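You operate a simulated robot arm through the tools that you are given. There is no shell and no other tool.

You are at the controls of a simulated robot arm. One attempt, no reset.

JOB
Firm up the balance dome to the green band and plug it.
Fine: the nozzle goes into the dome valve first and ends in its holder; the blue plug sits home; never past the band.

It is judged by the outcome, as a careful person would: the job done as asked, and still so three seconds after it is handed in. It fails if anything else is knocked over, pushed out of place, dropped, spilled or broken.

ROBOT AND FRAMES
A 7-joint arm with a two-finger parallel gripper, fixed in place. Base frame: the origin is at the foot of the arm, x ahead of it, y to its left, z up. Units: m, degrees, N and s.
With the tool pointing down near the work surface it reaches from about 0.16 to 0.5 m from the base axis. Its first joint turns from -166.0 to 166.0 degrees. Payload 3.43 kg.
The tool frame sits at the grasp point between the pads (the TCP): z along the fingers, y along the line on which they close. The tips reach 0.03 m beyond it. The gripper opens to 0.094 m. The fingers are 0.028 m wide and 0.01 m thick; the gripper's body (0.05 by 0.096 m) begins 0.055 m behind the TCP.
Orientation is that of the tool frame in the base frame, as a unit quaternion [w, x, y, z]. With the fingers straight down and closing along the base's y, the tool's x points along the base's -x, its y along +y and its z along -z.

CONTROLS
- The arm moves only by the tool apply_moves. Its argument "targets" is a list of rows, each an object (a shift or turn left out is 0, a gripper value left out holds the last) with "delta_pos": the shift along the tool's x, y, z in m, a list of three; "rotation": the turn, a rotation vector about the tool's x, y, z in degrees, a list of three; "jaw": the finger opening in m, from 0 to 0.094. In form: [{"delta_pos": [tx, ty, tz], "rotation": [rx, ry, rz], "jaw": jaw}, ...]. A call has 1 to 20 rows; each row shifts and turns the commanded pose from where the row before left it, along the tool's axes as they then stand. Rows are played at 5 a second. More than 0.05 m and 8.6 degrees between two rows, or a gripper value outside its range, and nothing of the call is played. A pose out of reach is approached as far as the arm can. The call stops where the force on the tool passes 40 N (or 10 N more than at its start, if that is more) or the arm is blocked; 0.2 s more then pass. The fingers move at their own pace (about 0.108 m/s each) and stop on an object; they squeeze with about 28 N. The grip force told is the motor's: it shows also when the fingers shut on nothing. Time passes only in rows, and 0.2 s behind the last, so rows that do not move let the fingers close. The reply holds the time, the measured pose of the TCP, the force on the tool along the base axes, the opening and the grip force, in the units named above and with some noise, with the torque about the TCP (base axes, N m) and any sound that the robot's microphone picked up, and new pictures: "views" is both (left out), scene, wrist or none.
- Cameras (640 x 400 px; columns grow to the right, rows downward): "scene" is fixed at [0.4205, 0.4903, 1.5061]; the picture's right is [-0.88, -0.48, 0.00], its down [-0.32, 0.59, -0.74] and it looks along [0.36, -0.65, -0.67] (base axes); focal length 214 px, centre (320, 200). "wrist" rides on the gripper at [0.076, 0.014, -0.102] in the tool frame; the picture's right is [-0.18, 0.98, 0.00], its down [-0.75, -0.14, -0.64] and it looks along [-0.63, -0.12, 0.77] (tool axes); focal length 243 px, centre (320, 200).
- lift_body(by): slides the trunk up (or, below 0, down) by that many m; the arm rides with it, the base frame stays. It gives what a move gives, with no picture.
- measure_at(camera, pixels): for up to 12 pixels [column, row] of the newest picture of that camera ("zoom" is the newest enlarged one), the place [x, y, z] in the base frame of the surface seen there, good to about 0.002 m, but the place of the scene camera against the robot may be out by one fixed shift of up to 0.025 m in any direction. No time passes.
- enlarge(camera, box): a new picture of the part [left, top, right, bottom] of that camera's present view, enlarged. No time passes.
- sign_off(): hands the job in; it is judged then, once.

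Leave the gripper open and the arm clear of the work at the hand-in unless told otherwise.

The tools are called after ">>>" as a command line: name --argument value ..., lists and objects as JSON in quotes. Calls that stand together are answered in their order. apply_moves: Moves the arm, as the interface text tells. Its arguments: {"type":"object","properties":{"targets":{"type":"array","items":{"type":"object","properties":{"delta_pos":{"type":"array","items":{"type":"number"}},"rotation":{"type":"array","items":{"type":"number"}},"jaw":{"type":"number"}}}},"views":{"type":"string","enum":["both","scene","wrist","none"]}},"required":["targets"]} The other tools are called the same way: lift_body (by) slides the trunk up or down; measure_at (camera, pixels) gives the place of the surface under pixels of a picture; enlarge (camera, box) takes an enlarged picture of a part of a camera's view; sign_off () hands the job in.

At the start:

```text
t: 0.0
tcp_pos: [0.5192, 0.0853, 1.3031]
tcp_rot: [0.0, 0.0, 1.0, -0.001]
contact_force: [0.1, -0.9, -0.1]
ft_torque: [-0.01, -0.01, 0.0]
gripper_width: 0.0941
finger_force: 0.0
trunk travel left (down, up): [-0.15, 0.44]
```

scene: 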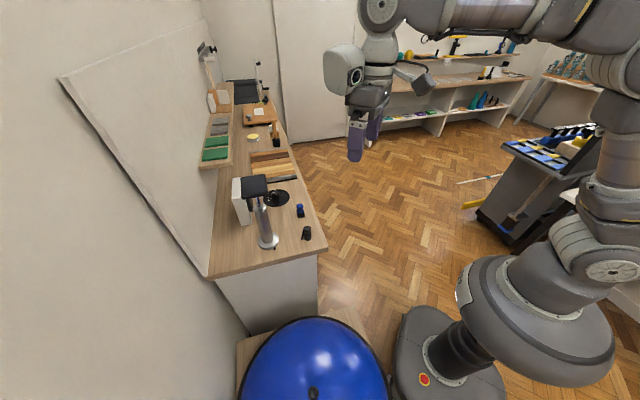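
wrist: 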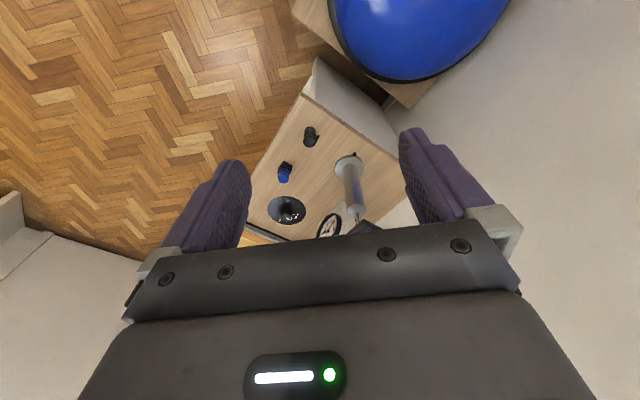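

I see a bench with a pump-like device, a blue plug and a black item near (300,210) and (307,232), and a blue dome at the bottom (315,370). First I'll enlarge both areas to identify the parts.

>>> enlarge --camera "scene" --box '[200, 160, 340, 260]'

>>> enlarge --camera "wrist" --box '[230, 100, 430, 250]'

>>> enlarge --camera "scene" --box '[220, 300, 400, 400]'

```text
4.00 times, centred on (270, 210) of scene
```

zoom: 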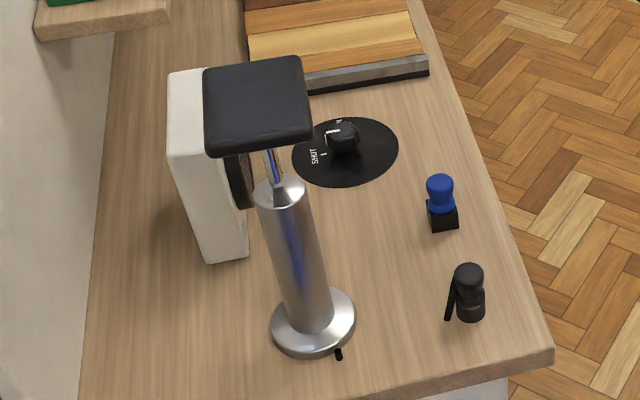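

```text
2.67 times, centred on (330, 175) of wrist
```

zoom: 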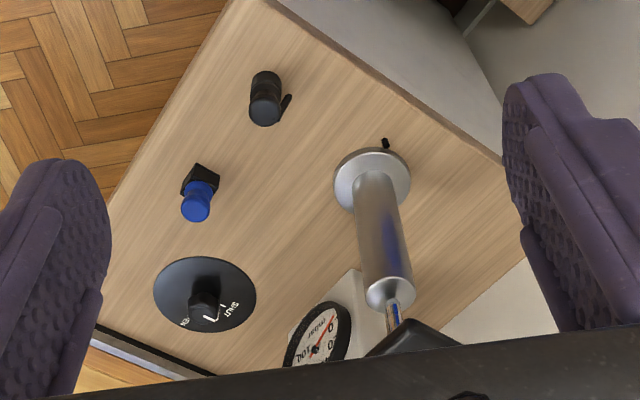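

```text
3.56 times, centred on (310, 350) of scene
```

zoom: 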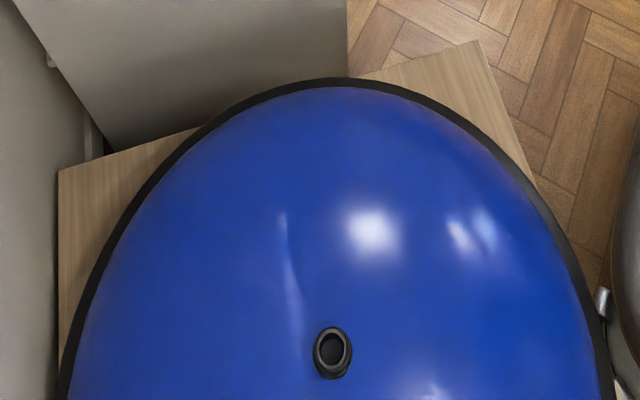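

The bench holds a hand pump with a black handle block, a gauge, a knob marked OPEN/SHUT, the blue plug on a black stand and a black nozzle in its holder. The dome's valve is at scene (313,399). I'll measure these in the scene picture.

>>> measure_at --camera "scene" --pixels '[[300, 207], [301, 213], [306, 229], [307, 236], [277, 195], [276, 200], [256, 183], [268, 240], [320, 240], [312, 397], [315, 360], [285, 230]]'

>>> measure_at --camera "wrist" --pixels '[[311, 131], [309, 142], [285, 178], [285, 170], [288, 205], [286, 212], [350, 165], [330, 225], [318, 135], [320, 95], [420, 20], [345, 210]]'

>>> enlarge --camera "scene" --box '[260, 180, 320, 220]'

>>> enlarge --camera "scene" --box '[280, 200, 340, 240]'

>>> enlarge --camera "wrist" --box '[300, 200, 380, 250]'

>>> enlarge --camera "wrist" --box '[260, 120, 340, 170]'

```text
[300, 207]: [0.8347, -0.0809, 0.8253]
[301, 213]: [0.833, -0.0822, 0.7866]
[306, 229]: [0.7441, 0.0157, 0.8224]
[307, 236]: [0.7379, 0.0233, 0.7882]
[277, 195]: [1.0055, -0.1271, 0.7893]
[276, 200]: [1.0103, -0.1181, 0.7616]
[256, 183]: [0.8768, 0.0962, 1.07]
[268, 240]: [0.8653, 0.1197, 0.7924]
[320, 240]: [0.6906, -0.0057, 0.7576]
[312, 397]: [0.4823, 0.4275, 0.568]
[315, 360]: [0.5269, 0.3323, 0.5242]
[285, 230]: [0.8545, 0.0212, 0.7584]
```

```text
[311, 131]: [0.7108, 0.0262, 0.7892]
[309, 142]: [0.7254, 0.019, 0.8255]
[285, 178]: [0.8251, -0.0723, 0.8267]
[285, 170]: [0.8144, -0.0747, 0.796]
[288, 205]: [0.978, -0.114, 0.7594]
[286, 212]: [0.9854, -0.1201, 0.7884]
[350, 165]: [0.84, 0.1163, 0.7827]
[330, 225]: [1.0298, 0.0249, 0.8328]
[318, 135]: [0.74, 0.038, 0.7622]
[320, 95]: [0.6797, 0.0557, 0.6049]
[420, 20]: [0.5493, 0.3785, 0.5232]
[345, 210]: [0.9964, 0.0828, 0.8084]
```

```text
10.00 times, centred on (290, 200) of scene
```

zoom: 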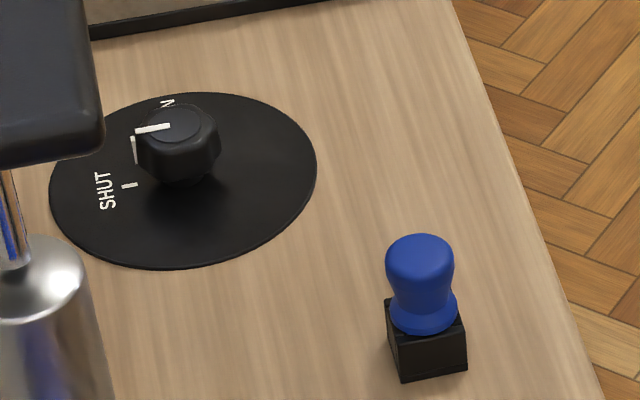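

```text
10.00 times, centred on (310, 220) of scene
```

zoom: 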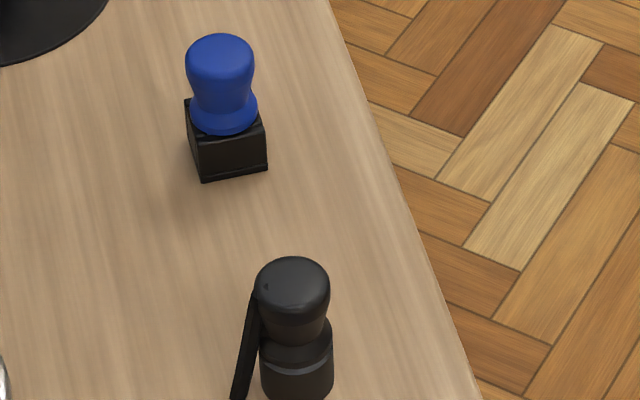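

```text
8.00 times, centred on (340, 225) of wrist
```

zoom: 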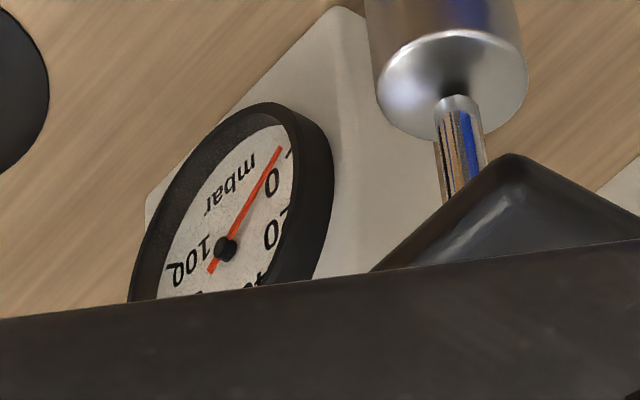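

```text
8.00 times, centred on (300, 145) of wrist
```

zoom: 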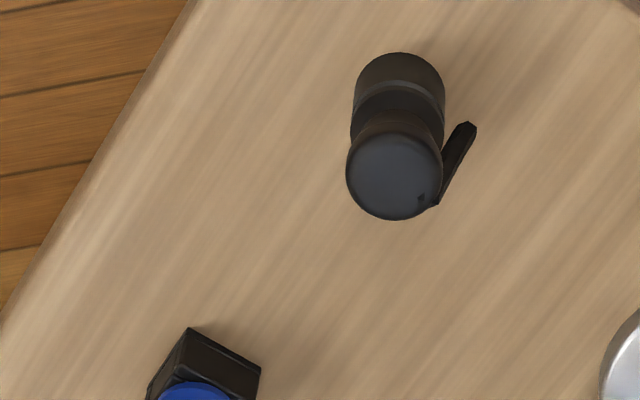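

The wrist measurements put the bench top at z≈0.76, and the scene camera looks shifted by about 1–2 cm. Next I'll look closer at the gauge, pump and dome from the scene camera, to see how much of the dial it shows.

>>> enlarge --camera "scene" --box '[230, 170, 294, 210]'

>>> enlarge --camera "scene" --box '[240, 210, 304, 250]'

>>> enlarge --camera "scene" --box '[280, 360, 344, 400]'

>>> measure_at --camera "scene" --pixels '[[313, 385], [313, 391], [309, 396], [318, 396], [300, 380], [330, 380], [280, 390], [350, 390], [315, 325], [300, 345], [245, 360], [385, 399]]'

```text
10.00 times, centred on (262, 190) of scene
```

zoom: 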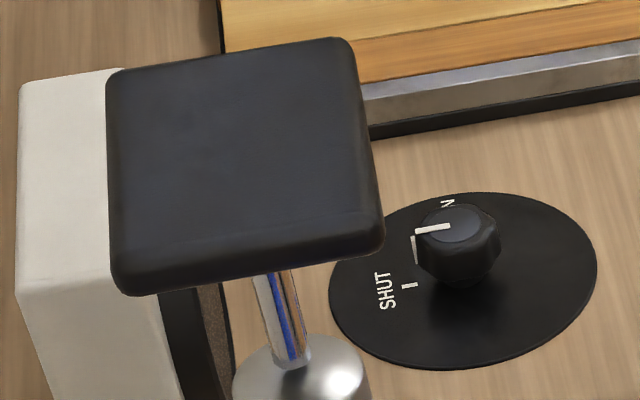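

```text
10.00 times, centred on (272, 230) of scene
```

zoom: 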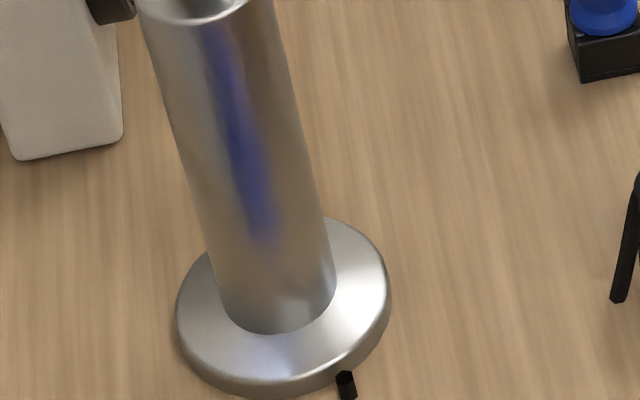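

```text
10.00 times, centred on (312, 380) of scene
```

zoom: 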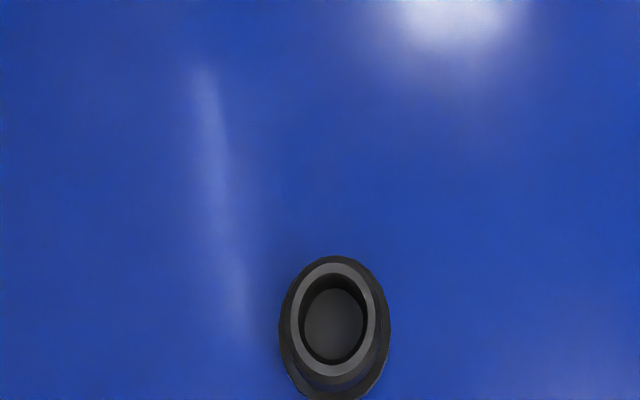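

```text
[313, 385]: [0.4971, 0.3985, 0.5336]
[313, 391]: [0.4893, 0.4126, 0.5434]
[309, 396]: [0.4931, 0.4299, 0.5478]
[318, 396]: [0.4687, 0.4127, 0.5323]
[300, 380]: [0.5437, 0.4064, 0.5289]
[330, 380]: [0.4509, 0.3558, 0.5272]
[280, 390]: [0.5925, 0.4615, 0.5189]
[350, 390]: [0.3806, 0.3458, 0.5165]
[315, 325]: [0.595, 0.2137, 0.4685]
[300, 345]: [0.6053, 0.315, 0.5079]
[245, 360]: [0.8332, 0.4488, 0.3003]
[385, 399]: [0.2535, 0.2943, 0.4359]
```

The scene camera only shows the dial edge-on, so I need the wrist camera closer. I'll move ahead and a little to the right, staying high at z≈1.2, to look at the gauge, the knob, the nozzle and the plug.

>>> apply_moves --targets '[{"delta_pos": [-0.03, -0.035, 0.02]}, {"delta_pos": [-0.03, -0.035, 0.02]}, {"delta_pos": [-0.03, -0.035, 0.02]}, {"delta_pos": [-0.03, -0.035, 0.02]}, {"delta_pos": [0, 0, 0]}]'

```text
refused: row 1 steps farther than a row can; nothing moved
```

That row was just over the 0.05 m limit (0.0502 m), so I'll send it again with smaller steps.

>>> apply_moves --targets '[{"delta_pos": [-0.028, -0.033, 0.02]}, {"delta_pos": [-0.028, -0.033, 0.02]}, {"delta_pos": [-0.028, -0.033, 0.02]}, {"delta_pos": [-0.028, -0.033, 0.02]}, {"delta_pos": [0, 0, 0]}]'

```text
t: 1.2
tcp_pos: [0.6331, -0.0486, 1.2221]
tcp_rot: [0.0, -0.001, 1.0, 0.0]
contact_force: [0.2, -1.0, 0.5]
ft_torque: [0.01, 0.02, 0.0]
gripper_width: 0.0942
finger_force: 0.1
trunk travel left (down, up): [-0.15, 0.44]
```

scene: 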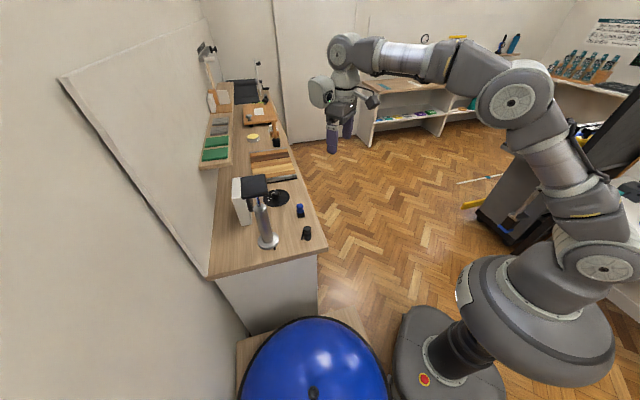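
wrist: 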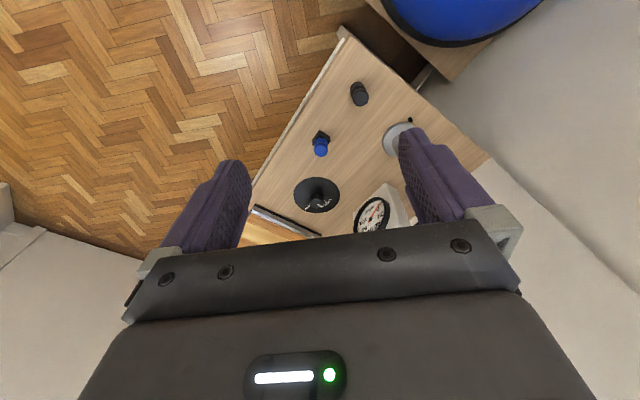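

Now the dial at (372,215) and the knob at (317,195) are both in view, so I'll enlarge them and the nozzle and plug.

>>> enlarge --camera "wrist" --box '[340, 190, 404, 230]'

>>> enlarge --camera "wrist" --box '[286, 175, 350, 215]'

>>> enlarge --camera "wrist" --box '[300, 75, 396, 165]'

>>> measure_at --camera "wrist" --pixels '[[360, 94], [321, 149], [317, 188], [317, 195], [368, 224], [375, 207], [320, 135], [352, 88], [369, 95], [340, 120], [300, 195], [330, 200]]'

```text
10.00 times, centred on (372, 210) of wrist
```

zoom: 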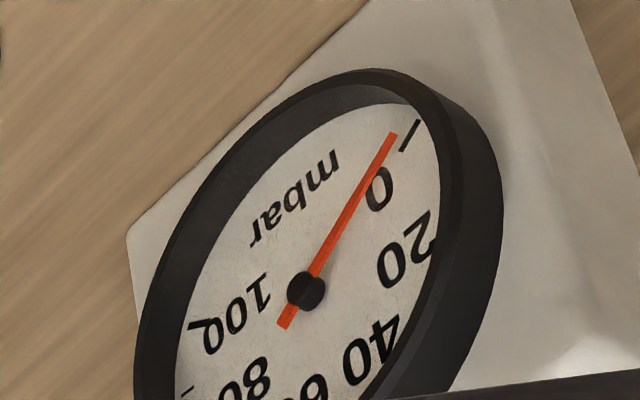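

```text
10.00 times, centred on (318, 195) of wrist
```

zoom: 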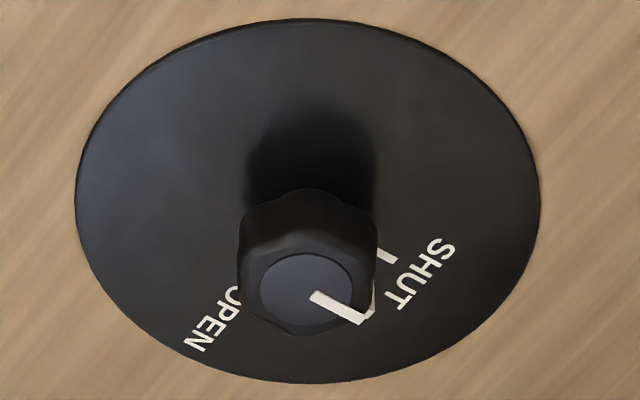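

```text
4.44 times, centred on (348, 120) of wrist
```

zoom: 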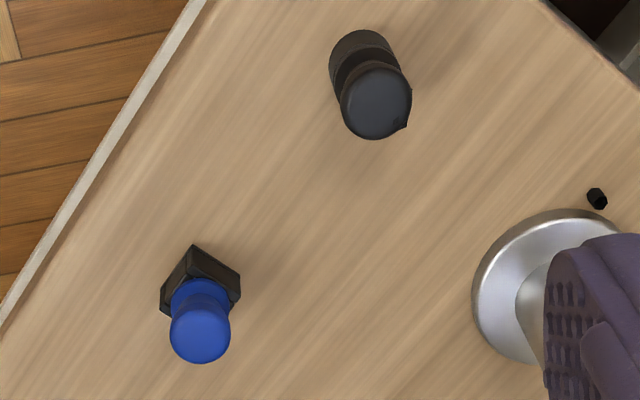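

```text
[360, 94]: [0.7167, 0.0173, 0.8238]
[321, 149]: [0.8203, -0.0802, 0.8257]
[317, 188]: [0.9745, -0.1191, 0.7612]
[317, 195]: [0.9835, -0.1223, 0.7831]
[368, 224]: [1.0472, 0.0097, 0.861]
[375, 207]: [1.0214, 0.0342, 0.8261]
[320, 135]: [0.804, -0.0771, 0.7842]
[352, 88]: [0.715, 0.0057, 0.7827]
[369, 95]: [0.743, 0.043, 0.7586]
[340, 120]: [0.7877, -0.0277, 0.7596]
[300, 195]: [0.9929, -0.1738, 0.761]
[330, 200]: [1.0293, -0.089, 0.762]
```

The dial is marked 0 to 100 mbar and the needle sits near 0. The gripper hides its lower part, where the green band may be. The knob line looks close to SHUT, and I'll check that later. I'll pitch the gripper forward 30° and move closer for a full view of the dial and knob.

>>> apply_moves --targets '[{"delta_pos": [-0.0335, -0.004, 0.028], "rotation": [0, -7.5, 0]}, {"delta_pos": [-0.0296, -0.004, 0.0321], "rotation": [0, -7.5, 0]}, {"delta_pos": [-0.0251, -0.004, 0.0357], "rotation": [0, -7.5, 0]}, {"delta_pos": [-0.0202, -0.004, 0.0387], "rotation": [0, -7.5, 0]}, {"delta_pos": [0, 0, 0]}]'

```text
t: 2.4
tcp_pos: [0.7655, -0.0623, 1.1115]
tcp_rot: [0.259, -0.001, 0.966, 0.001]
contact_force: [0.6, 0.8, -0.1]
ft_torque: [-0.04, 0.02, 0.0]
gripper_width: 0.0938
finger_force: 0.1
trunk travel left (down, up): [-0.15, 0.44]
```

scene: 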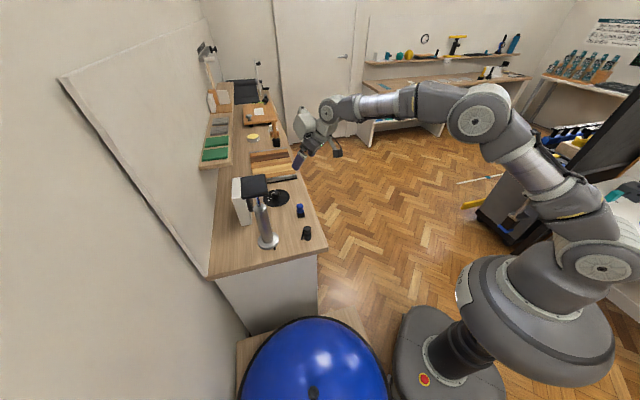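
wrist: 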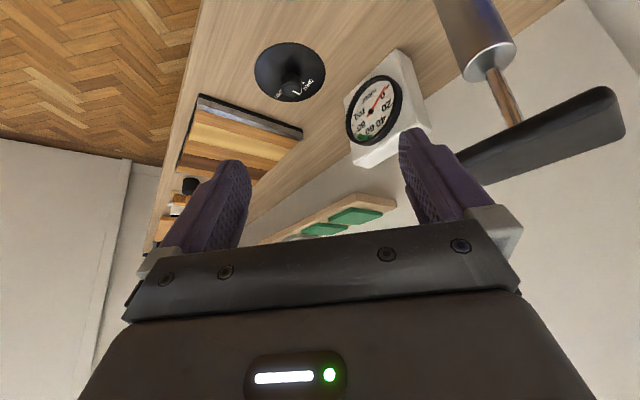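

The whole dial is now visible at (374,110) and the knob at (290,75), so I'll enlarge both, plus the pump.

>>> enlarge --camera "wrist" --box '[338, 75, 410, 145]'

>>> enlarge --camera "wrist" --box '[250, 40, 330, 105]'

>>> enlarge --camera "wrist" --box '[420, 0, 640, 180]'

>>> measure_at --camera "wrist" --pixels '[[490, 55], [500, 95], [610, 120], [560, 140], [500, 150], [290, 90], [270, 60], [374, 115], [395, 85], [360, 140], [470, 10], [600, 95]]'

```text
5.71 times, centred on (374, 110) of wrist
```

zoom: 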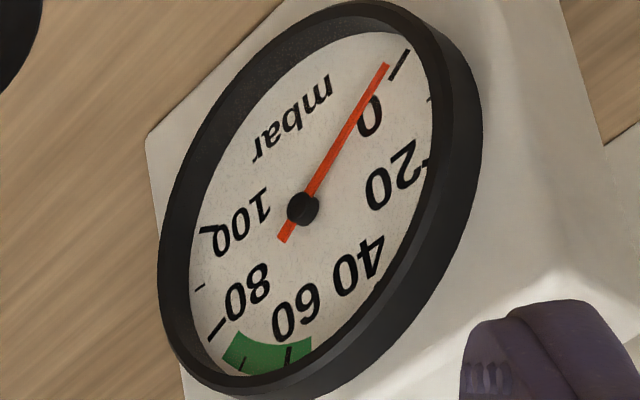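

```text
6.15 times, centred on (290, 72) of wrist
```

zoom: 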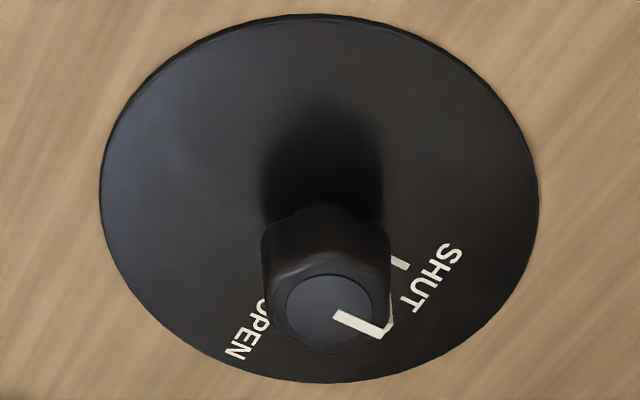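

```text
2.22 times, centred on (530, 90) of wrist
```

zoom: 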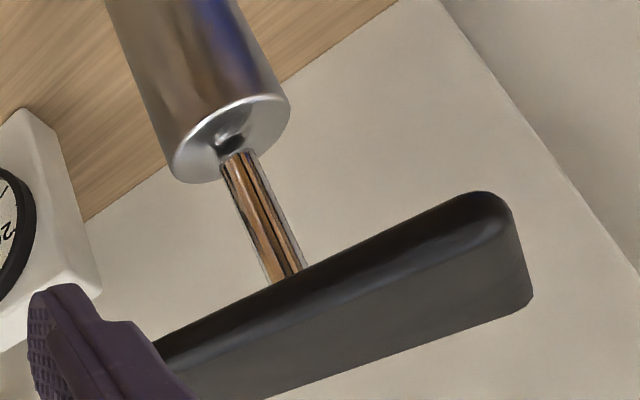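

```text
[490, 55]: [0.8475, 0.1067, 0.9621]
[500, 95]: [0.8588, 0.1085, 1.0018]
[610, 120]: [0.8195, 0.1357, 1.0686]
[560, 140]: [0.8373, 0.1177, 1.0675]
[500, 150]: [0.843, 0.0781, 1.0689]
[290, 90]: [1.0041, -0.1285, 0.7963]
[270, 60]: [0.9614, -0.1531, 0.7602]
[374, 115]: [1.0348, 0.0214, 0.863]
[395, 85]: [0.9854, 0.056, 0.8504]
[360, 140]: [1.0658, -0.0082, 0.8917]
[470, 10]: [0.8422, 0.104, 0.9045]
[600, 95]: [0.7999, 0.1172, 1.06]
```

The dial reads about 0. The green band runs from about 55 to 75, with the 60 tick inside it. Before deciding what the knob does, I'll measure its pointer and the OPEN/SHUT ticks precisely.

>>> enlarge --camera "wrist" --box '[250, 40, 330, 105]'

>>> measure_at --camera "zoom" --pixels '[[394, 257], [407, 268], [455, 247], [413, 303], [235, 353], [268, 320], [340, 316], [380, 332], [316, 350], [105, 200], [532, 200], [319, 25]]'

>>> measure_at --camera "zoom" --pixels '[[319, 378], [285, 308], [370, 300], [328, 280], [388, 318], [262, 250], [390, 250], [330, 310], [330, 205], [325, 230]]'

```text
6.15 times, centred on (290, 72) of wrist
```

zoom: 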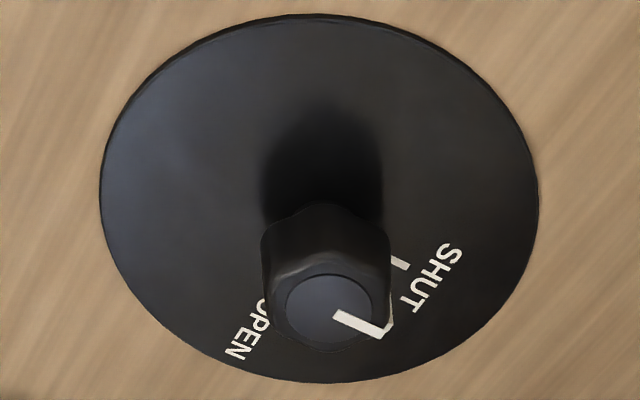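

```text
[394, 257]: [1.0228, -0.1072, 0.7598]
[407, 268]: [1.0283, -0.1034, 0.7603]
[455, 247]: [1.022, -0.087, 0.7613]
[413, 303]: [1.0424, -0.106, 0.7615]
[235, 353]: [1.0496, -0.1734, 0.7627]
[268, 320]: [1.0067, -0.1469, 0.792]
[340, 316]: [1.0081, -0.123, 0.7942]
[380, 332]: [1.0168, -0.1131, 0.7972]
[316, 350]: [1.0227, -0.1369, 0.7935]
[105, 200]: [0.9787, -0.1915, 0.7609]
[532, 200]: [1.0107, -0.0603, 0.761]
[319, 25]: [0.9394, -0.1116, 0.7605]
```

```text
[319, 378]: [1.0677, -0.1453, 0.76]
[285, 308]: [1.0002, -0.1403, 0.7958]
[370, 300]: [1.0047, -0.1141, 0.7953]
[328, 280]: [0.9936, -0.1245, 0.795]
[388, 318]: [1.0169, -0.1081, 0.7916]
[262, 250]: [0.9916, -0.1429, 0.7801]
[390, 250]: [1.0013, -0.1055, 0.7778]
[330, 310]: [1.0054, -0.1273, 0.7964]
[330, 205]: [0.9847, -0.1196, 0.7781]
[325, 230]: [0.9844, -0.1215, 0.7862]
```

The knob geometry is clear. The centre is at about (1.003,-0.127) with its top at z 0.796. The pointer is at 45°, exactly on the SHUT tick, and OPEN is 90° clockwise. I'll leave it for now and study the nozzle closely: level the tool and go above the nozzle, well clear of it.

>>> apply_moves --targets '[{"delta_pos": [0.0321, 0.0176, 0.0202], "rotation": [0, 7.5, 0]}, {"delta_pos": [0.0292, 0.0176, 0.0243], "rotation": [0, 7.5, 0]}, {"delta_pos": [0.0258, 0.0176, 0.0279], "rotation": [0, 7.5, 0]}, {"delta_pos": [0.0219, 0.0176, 0.031], "rotation": [0, 7.5, 0]}, {"delta_pos": [0.0177, 0.0176, 0.0336]}, {"delta_pos": [0, 0, 0]}]'

```text
t: 3.8
tcp_pos: [0.6756, 0.026, 0.9424]
tcp_rot: [-0.001, 0.0, 1.0, 0.0]
contact_force: [0.7, -1.1, 0.1]
ft_torque: [0.0, -0.02, 0.0]
gripper_width: 0.094
finger_force: 0.0
trunk travel left (down, up): [-0.15, 0.44]
```

scene: 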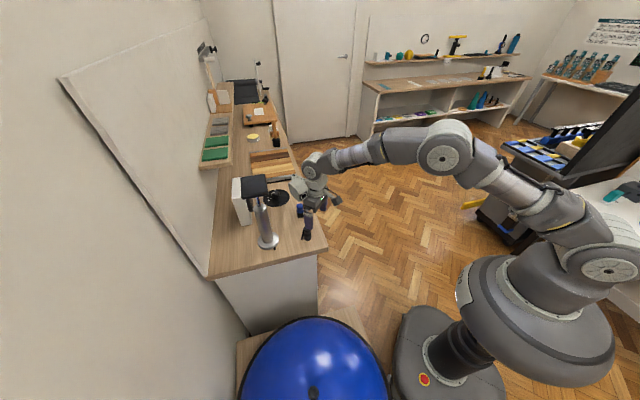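
wrist: 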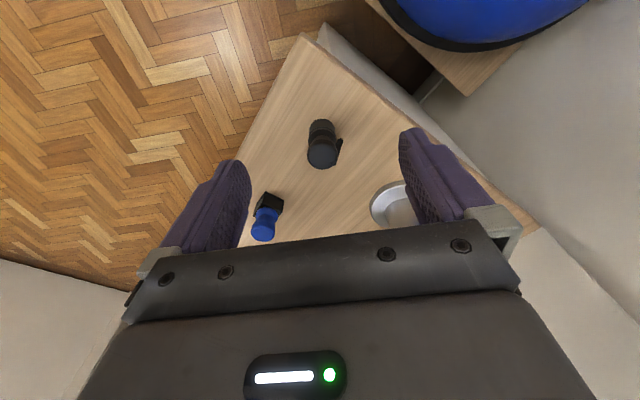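

The nozzle is at (322,145) and the plug at (267,215). I'll enlarge both and measure their outlines.

>>> enlarge --camera "wrist" --box '[290, 110, 360, 175]'

>>> measure_at --camera "zoom" --pixels '[[240, 120], [220, 180], [200, 250], [290, 330], [310, 260], [370, 180], [390, 270], [420, 290], [480, 310], [220, 330], [300, 390], [270, 110]]'

>>> enlarge --camera "wrist" --box '[235, 180, 305, 245]'

>>> measure_at --camera "zoom" --pixels '[[320, 130], [400, 160], [310, 220], [250, 270], [200, 340], [230, 380], [280, 340], [350, 250], [240, 330], [290, 180], [420, 220], [350, 300]]'

```text
6.15 times, centred on (325, 142) of wrist
```

zoom: 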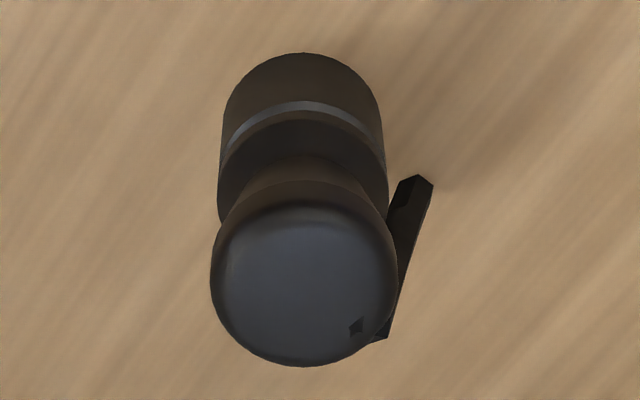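

```text
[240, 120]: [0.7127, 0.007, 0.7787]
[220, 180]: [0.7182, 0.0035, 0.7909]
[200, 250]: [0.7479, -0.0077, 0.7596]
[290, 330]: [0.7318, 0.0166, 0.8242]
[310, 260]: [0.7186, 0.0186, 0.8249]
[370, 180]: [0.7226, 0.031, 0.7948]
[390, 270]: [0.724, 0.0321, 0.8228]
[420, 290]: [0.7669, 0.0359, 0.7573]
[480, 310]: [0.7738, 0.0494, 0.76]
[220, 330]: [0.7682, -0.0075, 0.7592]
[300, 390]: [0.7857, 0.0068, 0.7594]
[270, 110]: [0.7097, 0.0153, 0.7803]
```

```text
6.15 times, centred on (270, 212) of wrist
```

zoom: 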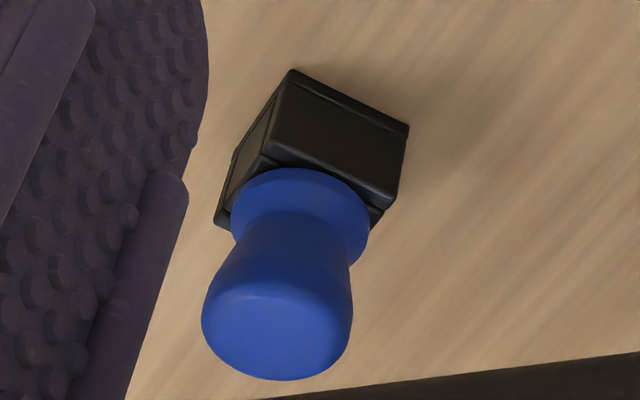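

```text
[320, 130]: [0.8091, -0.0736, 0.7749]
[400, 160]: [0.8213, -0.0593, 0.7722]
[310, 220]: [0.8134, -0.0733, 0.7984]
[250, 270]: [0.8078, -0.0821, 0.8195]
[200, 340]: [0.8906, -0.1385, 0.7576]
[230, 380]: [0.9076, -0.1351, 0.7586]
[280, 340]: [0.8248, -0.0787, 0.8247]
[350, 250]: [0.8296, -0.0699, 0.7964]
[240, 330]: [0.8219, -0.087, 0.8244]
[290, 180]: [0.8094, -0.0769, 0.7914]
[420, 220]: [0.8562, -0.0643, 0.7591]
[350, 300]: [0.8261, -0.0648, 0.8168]
```

The nozzle head top is at about (0.723,0.018,0.825) and roughly 31 mm across. The plug top is at about (0.822,-0.079,0.825). Before touching anything I'll inspect the dome valve with the wrist camera, which also tests the reach. I'll traverse clear of the pump and over the dome.

>>> measure_at --camera "wrist" --pixels '[[335, 155], [336, 145], [337, 141], [331, 163], [327, 163], [335, 150]]'

>>> apply_moves --targets '[{"delta_pos": [0.0238, 0.0345, 0.0]}, {"delta_pos": [0.0238, 0.0345, 0.0]}, {"delta_pos": [0.0238, 0.0345, 0.0]}, {"delta_pos": [0.0238, 0.0345, 0.0075]}, {"delta_pos": [0.0238, 0.0345, 0.0075]}, {"delta_pos": [0.0238, 0.0345, 0.0075]}, {"delta_pos": [0.0238, 0.0345, 0.0075]}, {"delta_pos": [0.0238, 0.0345, 0.0075]}, {"delta_pos": [0.0238, 0.0345, 0.0075]}, {"delta_pos": [0.0238, 0.0345, 0.0075]}, {"delta_pos": [0.0238, 0.0345, 0.0075]}, {"delta_pos": [0.0238, 0.0345, 0.0075]}, {"delta_pos": [0, 0, 0]}]'

```text
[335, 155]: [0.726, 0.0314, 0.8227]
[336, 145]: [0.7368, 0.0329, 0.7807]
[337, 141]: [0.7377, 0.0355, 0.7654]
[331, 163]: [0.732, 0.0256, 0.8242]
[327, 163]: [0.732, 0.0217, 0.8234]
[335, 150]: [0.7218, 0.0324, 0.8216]
```

```text
t: 6.6
tcp_pos: [0.389, 0.4397, 0.8757]
tcp_rot: [0.0, 0.0, 1.0, 0.0]
contact_force: [0.2, 0.3, -1.0]
ft_torque: [0.01, 0.0, -0.04]
gripper_width: 0.0941
finger_force: 0.1
trunk travel left (down, up): [-0.15, 0.44]
```

scene: 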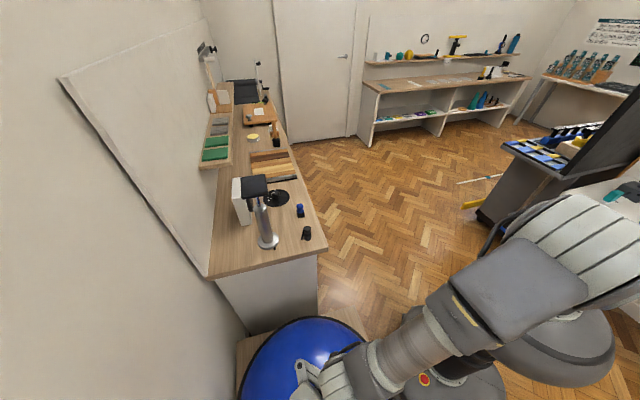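
wrist: 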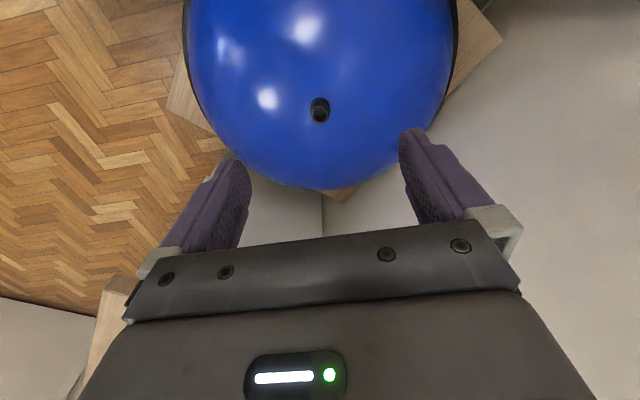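

The arm reaches here without trouble. The valve shows at wrist (320,110), so I'll enlarge and measure it.

>>> enlarge --camera "wrist" --box '[296, 90, 344, 130]'

>>> measure_at --camera "zoom" --pixels '[[320, 80], [240, 190], [400, 190], [320, 270], [320, 190], [260, 120], [380, 120], [260, 260], [380, 260], [320, 340], [200, 200], [450, 200]]'

```text
10.00 times, centred on (320, 110) of wrist
```

zoom: 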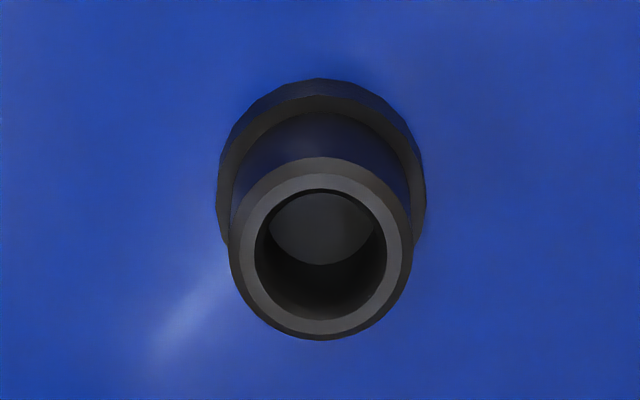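

```text
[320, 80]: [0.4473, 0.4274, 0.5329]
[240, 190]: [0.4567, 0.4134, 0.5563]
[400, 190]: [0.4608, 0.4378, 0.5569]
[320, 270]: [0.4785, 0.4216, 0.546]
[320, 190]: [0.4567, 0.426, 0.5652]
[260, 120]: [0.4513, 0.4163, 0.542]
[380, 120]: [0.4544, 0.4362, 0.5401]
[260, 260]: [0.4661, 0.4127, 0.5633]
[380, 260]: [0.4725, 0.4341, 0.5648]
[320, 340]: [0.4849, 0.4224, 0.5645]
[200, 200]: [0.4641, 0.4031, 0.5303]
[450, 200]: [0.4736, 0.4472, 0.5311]
```

The valve rim centre is at about (0.468,0.424), with its top at z≈0.565, a bore of about 25 mm and an upright axis. I also want the profiles of the nozzle and plug while the arm isn't in the scene camera's way.

>>> enlarge --camera "scene" --box '[294, 222, 322, 242]'

>>> measure_at --camera "zoom" --pixels '[[300, 60], [300, 110], [300, 150], [300, 180], [300, 200], [300, 220], [300, 240], [300, 270], [300, 300], [230, 150], [200, 250], [370, 250]]'

>>> enlarge --camera "scene" --box '[287, 200, 315, 220]'

>>> measure_at --camera "zoom" --pixels '[[300, 60], [300, 110], [300, 150], [300, 180], [300, 200], [300, 220], [300, 240], [300, 270], [300, 300], [320, 150], [320, 200], [320, 260]]'

```text
16.00 times, centred on (308, 232) of scene
```

zoom: 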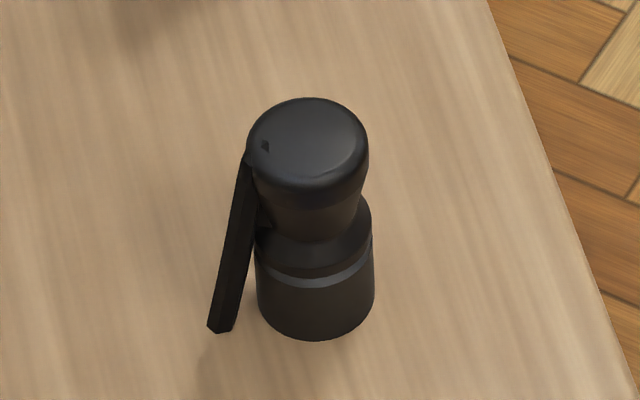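

```text
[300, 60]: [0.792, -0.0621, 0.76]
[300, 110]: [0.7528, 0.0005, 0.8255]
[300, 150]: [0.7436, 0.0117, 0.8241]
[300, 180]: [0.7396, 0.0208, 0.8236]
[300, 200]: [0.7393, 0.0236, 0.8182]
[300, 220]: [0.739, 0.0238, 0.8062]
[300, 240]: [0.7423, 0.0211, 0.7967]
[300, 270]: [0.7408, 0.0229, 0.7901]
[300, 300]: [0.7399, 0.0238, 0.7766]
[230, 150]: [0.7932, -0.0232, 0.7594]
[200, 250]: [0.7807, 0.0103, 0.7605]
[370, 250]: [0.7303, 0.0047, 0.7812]
```

```text
16.00 times, centred on (301, 210) of scene
```

zoom: 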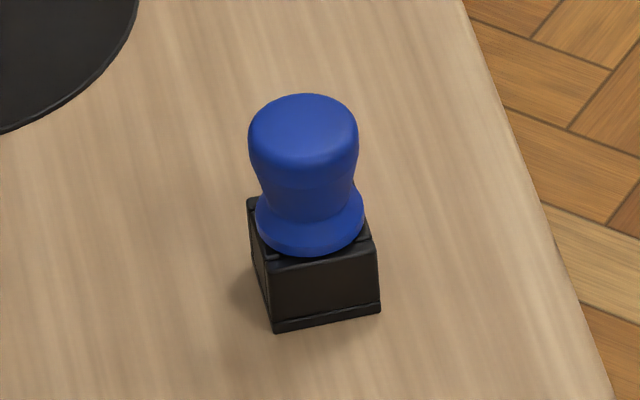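

```text
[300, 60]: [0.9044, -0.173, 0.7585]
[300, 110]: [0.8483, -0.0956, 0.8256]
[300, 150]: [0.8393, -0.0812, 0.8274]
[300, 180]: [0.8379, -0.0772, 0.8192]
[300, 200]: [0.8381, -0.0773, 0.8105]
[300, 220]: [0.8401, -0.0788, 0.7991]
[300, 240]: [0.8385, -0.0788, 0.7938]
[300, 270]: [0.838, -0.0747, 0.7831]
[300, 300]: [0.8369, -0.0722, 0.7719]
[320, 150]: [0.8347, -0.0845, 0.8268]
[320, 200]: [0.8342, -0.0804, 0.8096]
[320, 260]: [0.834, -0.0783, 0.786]
```

The nozzle has a cap about 31 mm wide (z 0.806–0.825), a waist and a seat flange at z≈0.79. Its hose stub hangs on the +45° side. I'll grip it with the fingers closing along the −45°/135° line, which avoids the stub and the plug. I'll fly back above the nozzle at z 0.95, turn 45° about the vertical and set the jaw to 0.065.

>>> apply_moves --targets '[{"delta_pos": [-0.0278, -0.0351, -0.0062], "jaw": 0.065}, {"delta_pos": [-0.0278, -0.0351, -0.0062]}, {"delta_pos": [-0.0278, -0.0351, -0.0062]}, {"delta_pos": [-0.0278, -0.0351, -0.0062]}, {"delta_pos": [-0.0278, -0.0351, -0.0062]}, {"delta_pos": [-0.0278, -0.0351, -0.0062]}, {"delta_pos": [-0.0278, -0.0351, -0.0062]}, {"delta_pos": [-0.0278, -0.0351, -0.0062]}, {"delta_pos": [-0.0278, -0.0351, -0.0062]}, {"delta_pos": [-0.0278, -0.0351, -0.0062]}, {"delta_pos": [-0.0278, -0.0351, -0.0062]}, {"delta_pos": [-0.0278, -0.0351, -0.0062]}, {"rotation": [0, 0, -7.5]}, {"rotation": [0, 0, -7.5]}, {"rotation": [0, 0, -7.5]}, {"rotation": [0, 0, -7.5]}, {"rotation": [0, 0, -7.5]}, {"rotation": [0, 0, -7.5]}, {"delta_pos": [0, 0, 0]}]'

```text
t: 10.6
tcp_pos: [0.7248, 0.0173, 0.9506]
tcp_rot: [0.0, -0.384, 0.924, 0.0]
contact_force: [-0.4, 0.4, -0.1]
ft_torque: [0.0, 0.0, 0.02]
gripper_width: 0.065
finger_force: 0.1
trunk travel left (down, up): [-0.15, 0.44]
```

scene: 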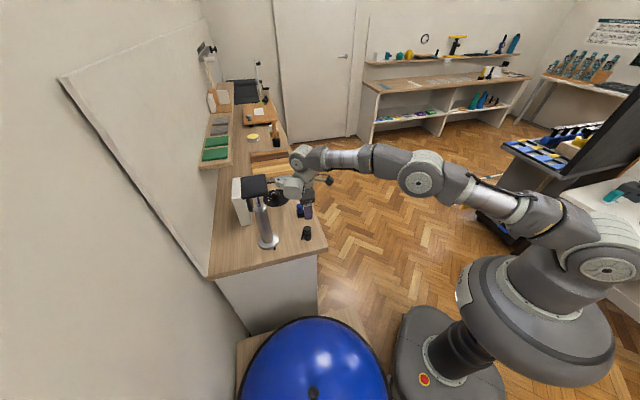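
wrist: 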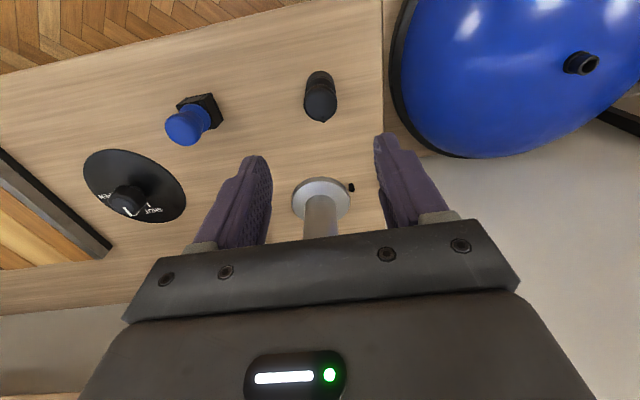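

The fingers now close along 135° as planned. The nozzle is at (321,95), and the dome valve shows at (585,63). I'll re-measure both from this pose.

>>> enlarge --camera "wrist" --box '[296, 65, 344, 125]'

>>> measure_at --camera "wrist" --pixels '[[321, 104], [306, 104], [336, 104], [321, 112], [321, 95], [308, 80], [334, 80], [321, 122]]'

>>> enlarge --camera "wrist" --box '[560, 43, 608, 83]'

>>> measure_at --camera "wrist" --pixels '[[588, 52], [590, 73], [580, 63], [599, 62], [583, 56], [583, 70], [595, 56], [596, 69]]'

```text
6.67 times, centred on (320, 95) of wrist
```

zoom: 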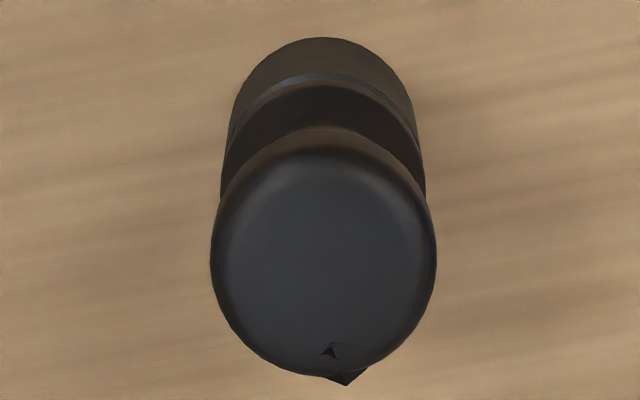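

```text
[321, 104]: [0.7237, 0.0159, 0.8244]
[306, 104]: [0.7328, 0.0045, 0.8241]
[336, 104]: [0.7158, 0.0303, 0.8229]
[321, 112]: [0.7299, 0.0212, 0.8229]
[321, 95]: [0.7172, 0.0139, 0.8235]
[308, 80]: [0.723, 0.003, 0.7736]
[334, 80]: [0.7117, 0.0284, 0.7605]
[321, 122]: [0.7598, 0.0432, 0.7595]
```

```text
10.00 times, centred on (584, 63) of wrist
```

zoom: 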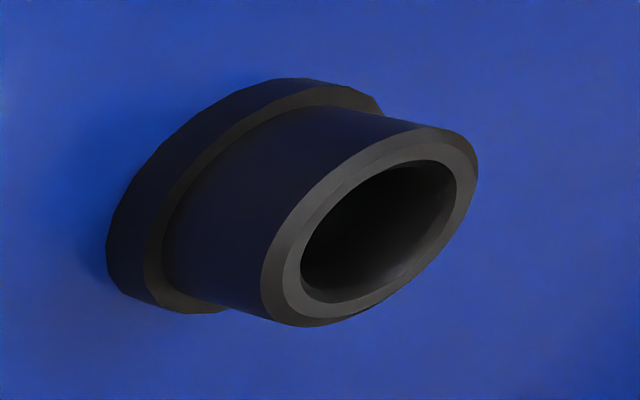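

```text
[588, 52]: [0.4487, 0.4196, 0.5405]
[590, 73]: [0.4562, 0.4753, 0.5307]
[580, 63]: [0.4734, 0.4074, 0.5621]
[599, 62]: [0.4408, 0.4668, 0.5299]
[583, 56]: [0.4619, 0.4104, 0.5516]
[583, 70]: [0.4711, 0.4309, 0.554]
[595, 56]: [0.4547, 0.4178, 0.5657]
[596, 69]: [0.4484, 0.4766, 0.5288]
```

I'll measure points around the valve's rim face in this zoom to fix its centre, and points around the nozzle cap.

>>> measure_at --camera "zoom" --pixels '[[277, 275], [300, 307], [463, 165], [440, 147], [385, 153], [300, 225], [440, 240], [400, 278], [350, 305], [330, 190]]'

>>> enlarge --camera "wrist" --box '[296, 65, 344, 125]'

>>> measure_at --camera "zoom" --pixels '[[225, 260], [425, 260], [323, 345], [323, 180], [323, 260], [240, 300], [405, 300], [230, 200], [415, 200]]'

```text
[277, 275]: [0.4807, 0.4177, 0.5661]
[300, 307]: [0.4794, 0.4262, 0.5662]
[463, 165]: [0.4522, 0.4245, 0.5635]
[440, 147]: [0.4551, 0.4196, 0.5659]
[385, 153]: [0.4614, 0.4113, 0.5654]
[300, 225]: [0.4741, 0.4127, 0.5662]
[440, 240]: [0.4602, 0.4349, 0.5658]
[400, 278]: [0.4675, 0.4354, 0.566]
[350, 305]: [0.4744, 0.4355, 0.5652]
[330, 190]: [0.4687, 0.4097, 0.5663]
```

```text
6.67 times, centred on (320, 95) of wrist
```

zoom: 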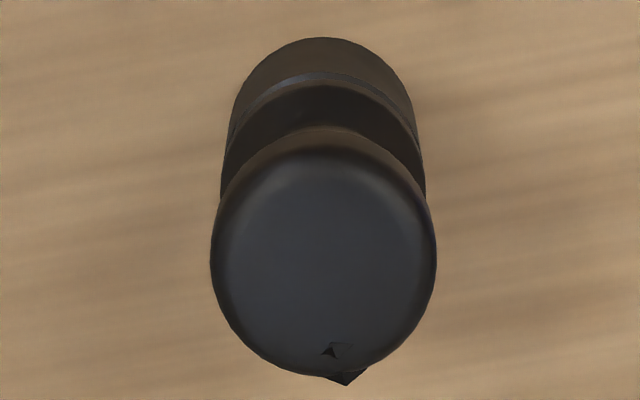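

```text
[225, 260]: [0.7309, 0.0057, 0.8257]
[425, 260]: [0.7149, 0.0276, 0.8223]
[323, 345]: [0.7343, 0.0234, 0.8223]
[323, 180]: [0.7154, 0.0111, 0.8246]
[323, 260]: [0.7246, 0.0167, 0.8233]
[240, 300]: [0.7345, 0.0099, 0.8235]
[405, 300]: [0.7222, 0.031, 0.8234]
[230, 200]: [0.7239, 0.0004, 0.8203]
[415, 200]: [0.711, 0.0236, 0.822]
```

The nozzle cap centre is at about (0.7238,0.0171) and the valve rim centre at about (0.467,0.423), z 0.566. The TCP is within 1 mm of the nozzle in plan. I'll lower it to TCP z 0.826, which puts the tips at about 0.796, just above the seat flange, with the jaw still at 0.065.

>>> apply_moves --targets '[{"delta_pos": [0.0008, 0.0008, 0.04]}, {"delta_pos": [0, 0, 0.04]}, {"delta_pos": [0, 0, 0.025]}, {"delta_pos": [0, 0, 0.0195]}, {"delta_pos": [0, 0, 0]}]'

```text
t: 11.8
tcp_pos: [0.726, 0.0165, 0.8243]
tcp_rot: [0.0, -0.384, 0.923, 0.0]
contact_force: [0.4, -0.2, -0.5]
ft_torque: [0.0, -0.02, -0.02]
gripper_width: 0.065
finger_force: 0.0
trunk travel left (down, up): [-0.15, 0.44]
```

scene: 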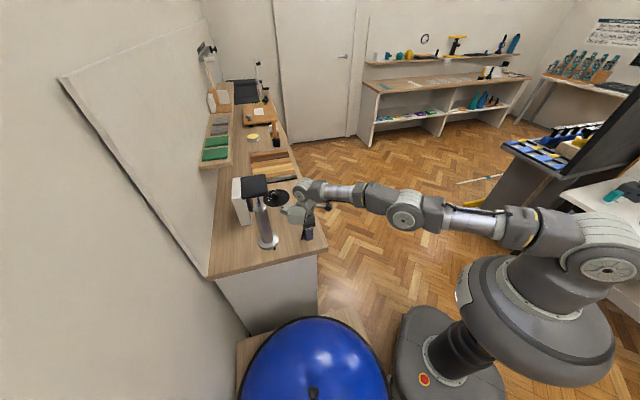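
wrist: 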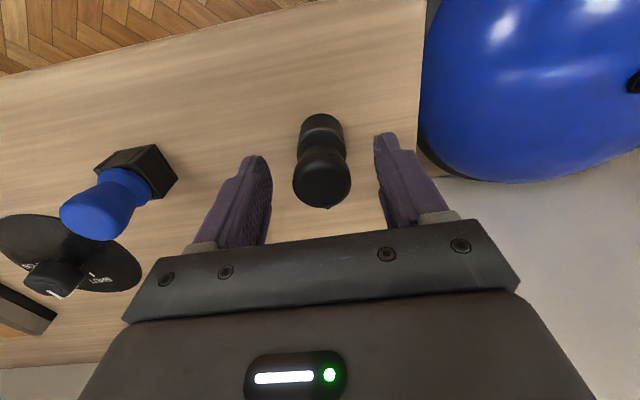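

The nozzle sits centred between the fingers at (322,165) with no contact force. I'll close the jaw on the cap and wait.

>>> apply_moves --targets '[{"jaw": 0.04}, {"jaw": 0.025}, {"jaw": 0.025}, {"jaw": 0.025}]'

>>> enlarge --camera "wrist" --box '[250, 90, 390, 230]'

```text
t: 12.8
tcp_pos: [0.7249, 0.0181, 0.8242]
tcp_rot: [0.0, -0.384, 0.923, 0.0]
contact_force: [-1.0, 1.4, 0.5]
ft_torque: [0.04, 0.06, 0.01]
gripper_width: 0.0277
finger_force: 28.3
trunk travel left (down, up): [-0.15, 0.44]
```

scene: 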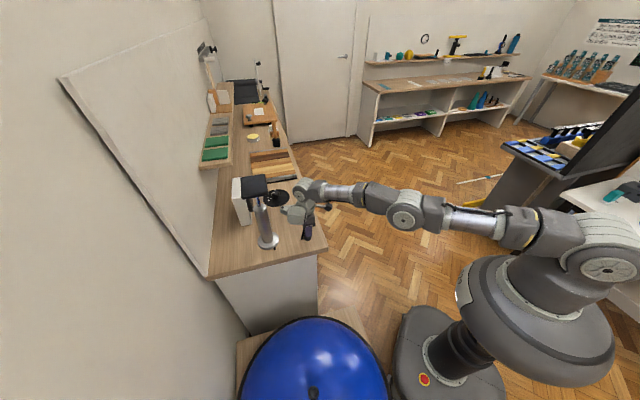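
wrist: 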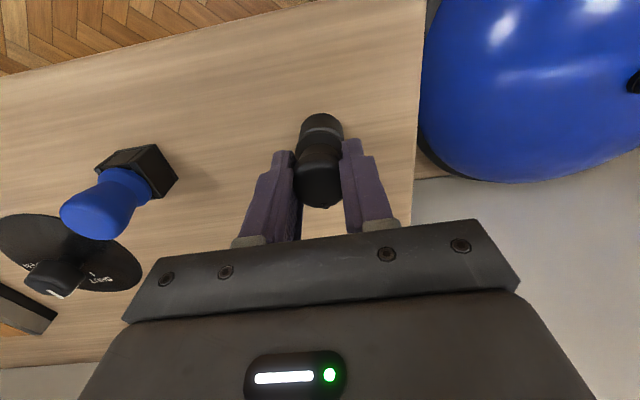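

```text
2.86 times, centred on (320, 160) of wrist
```

zoom: 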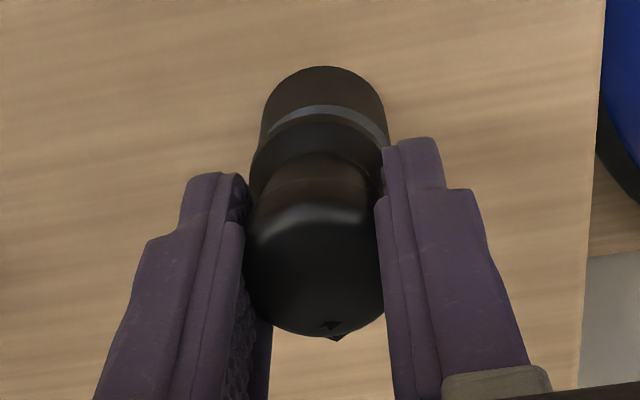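

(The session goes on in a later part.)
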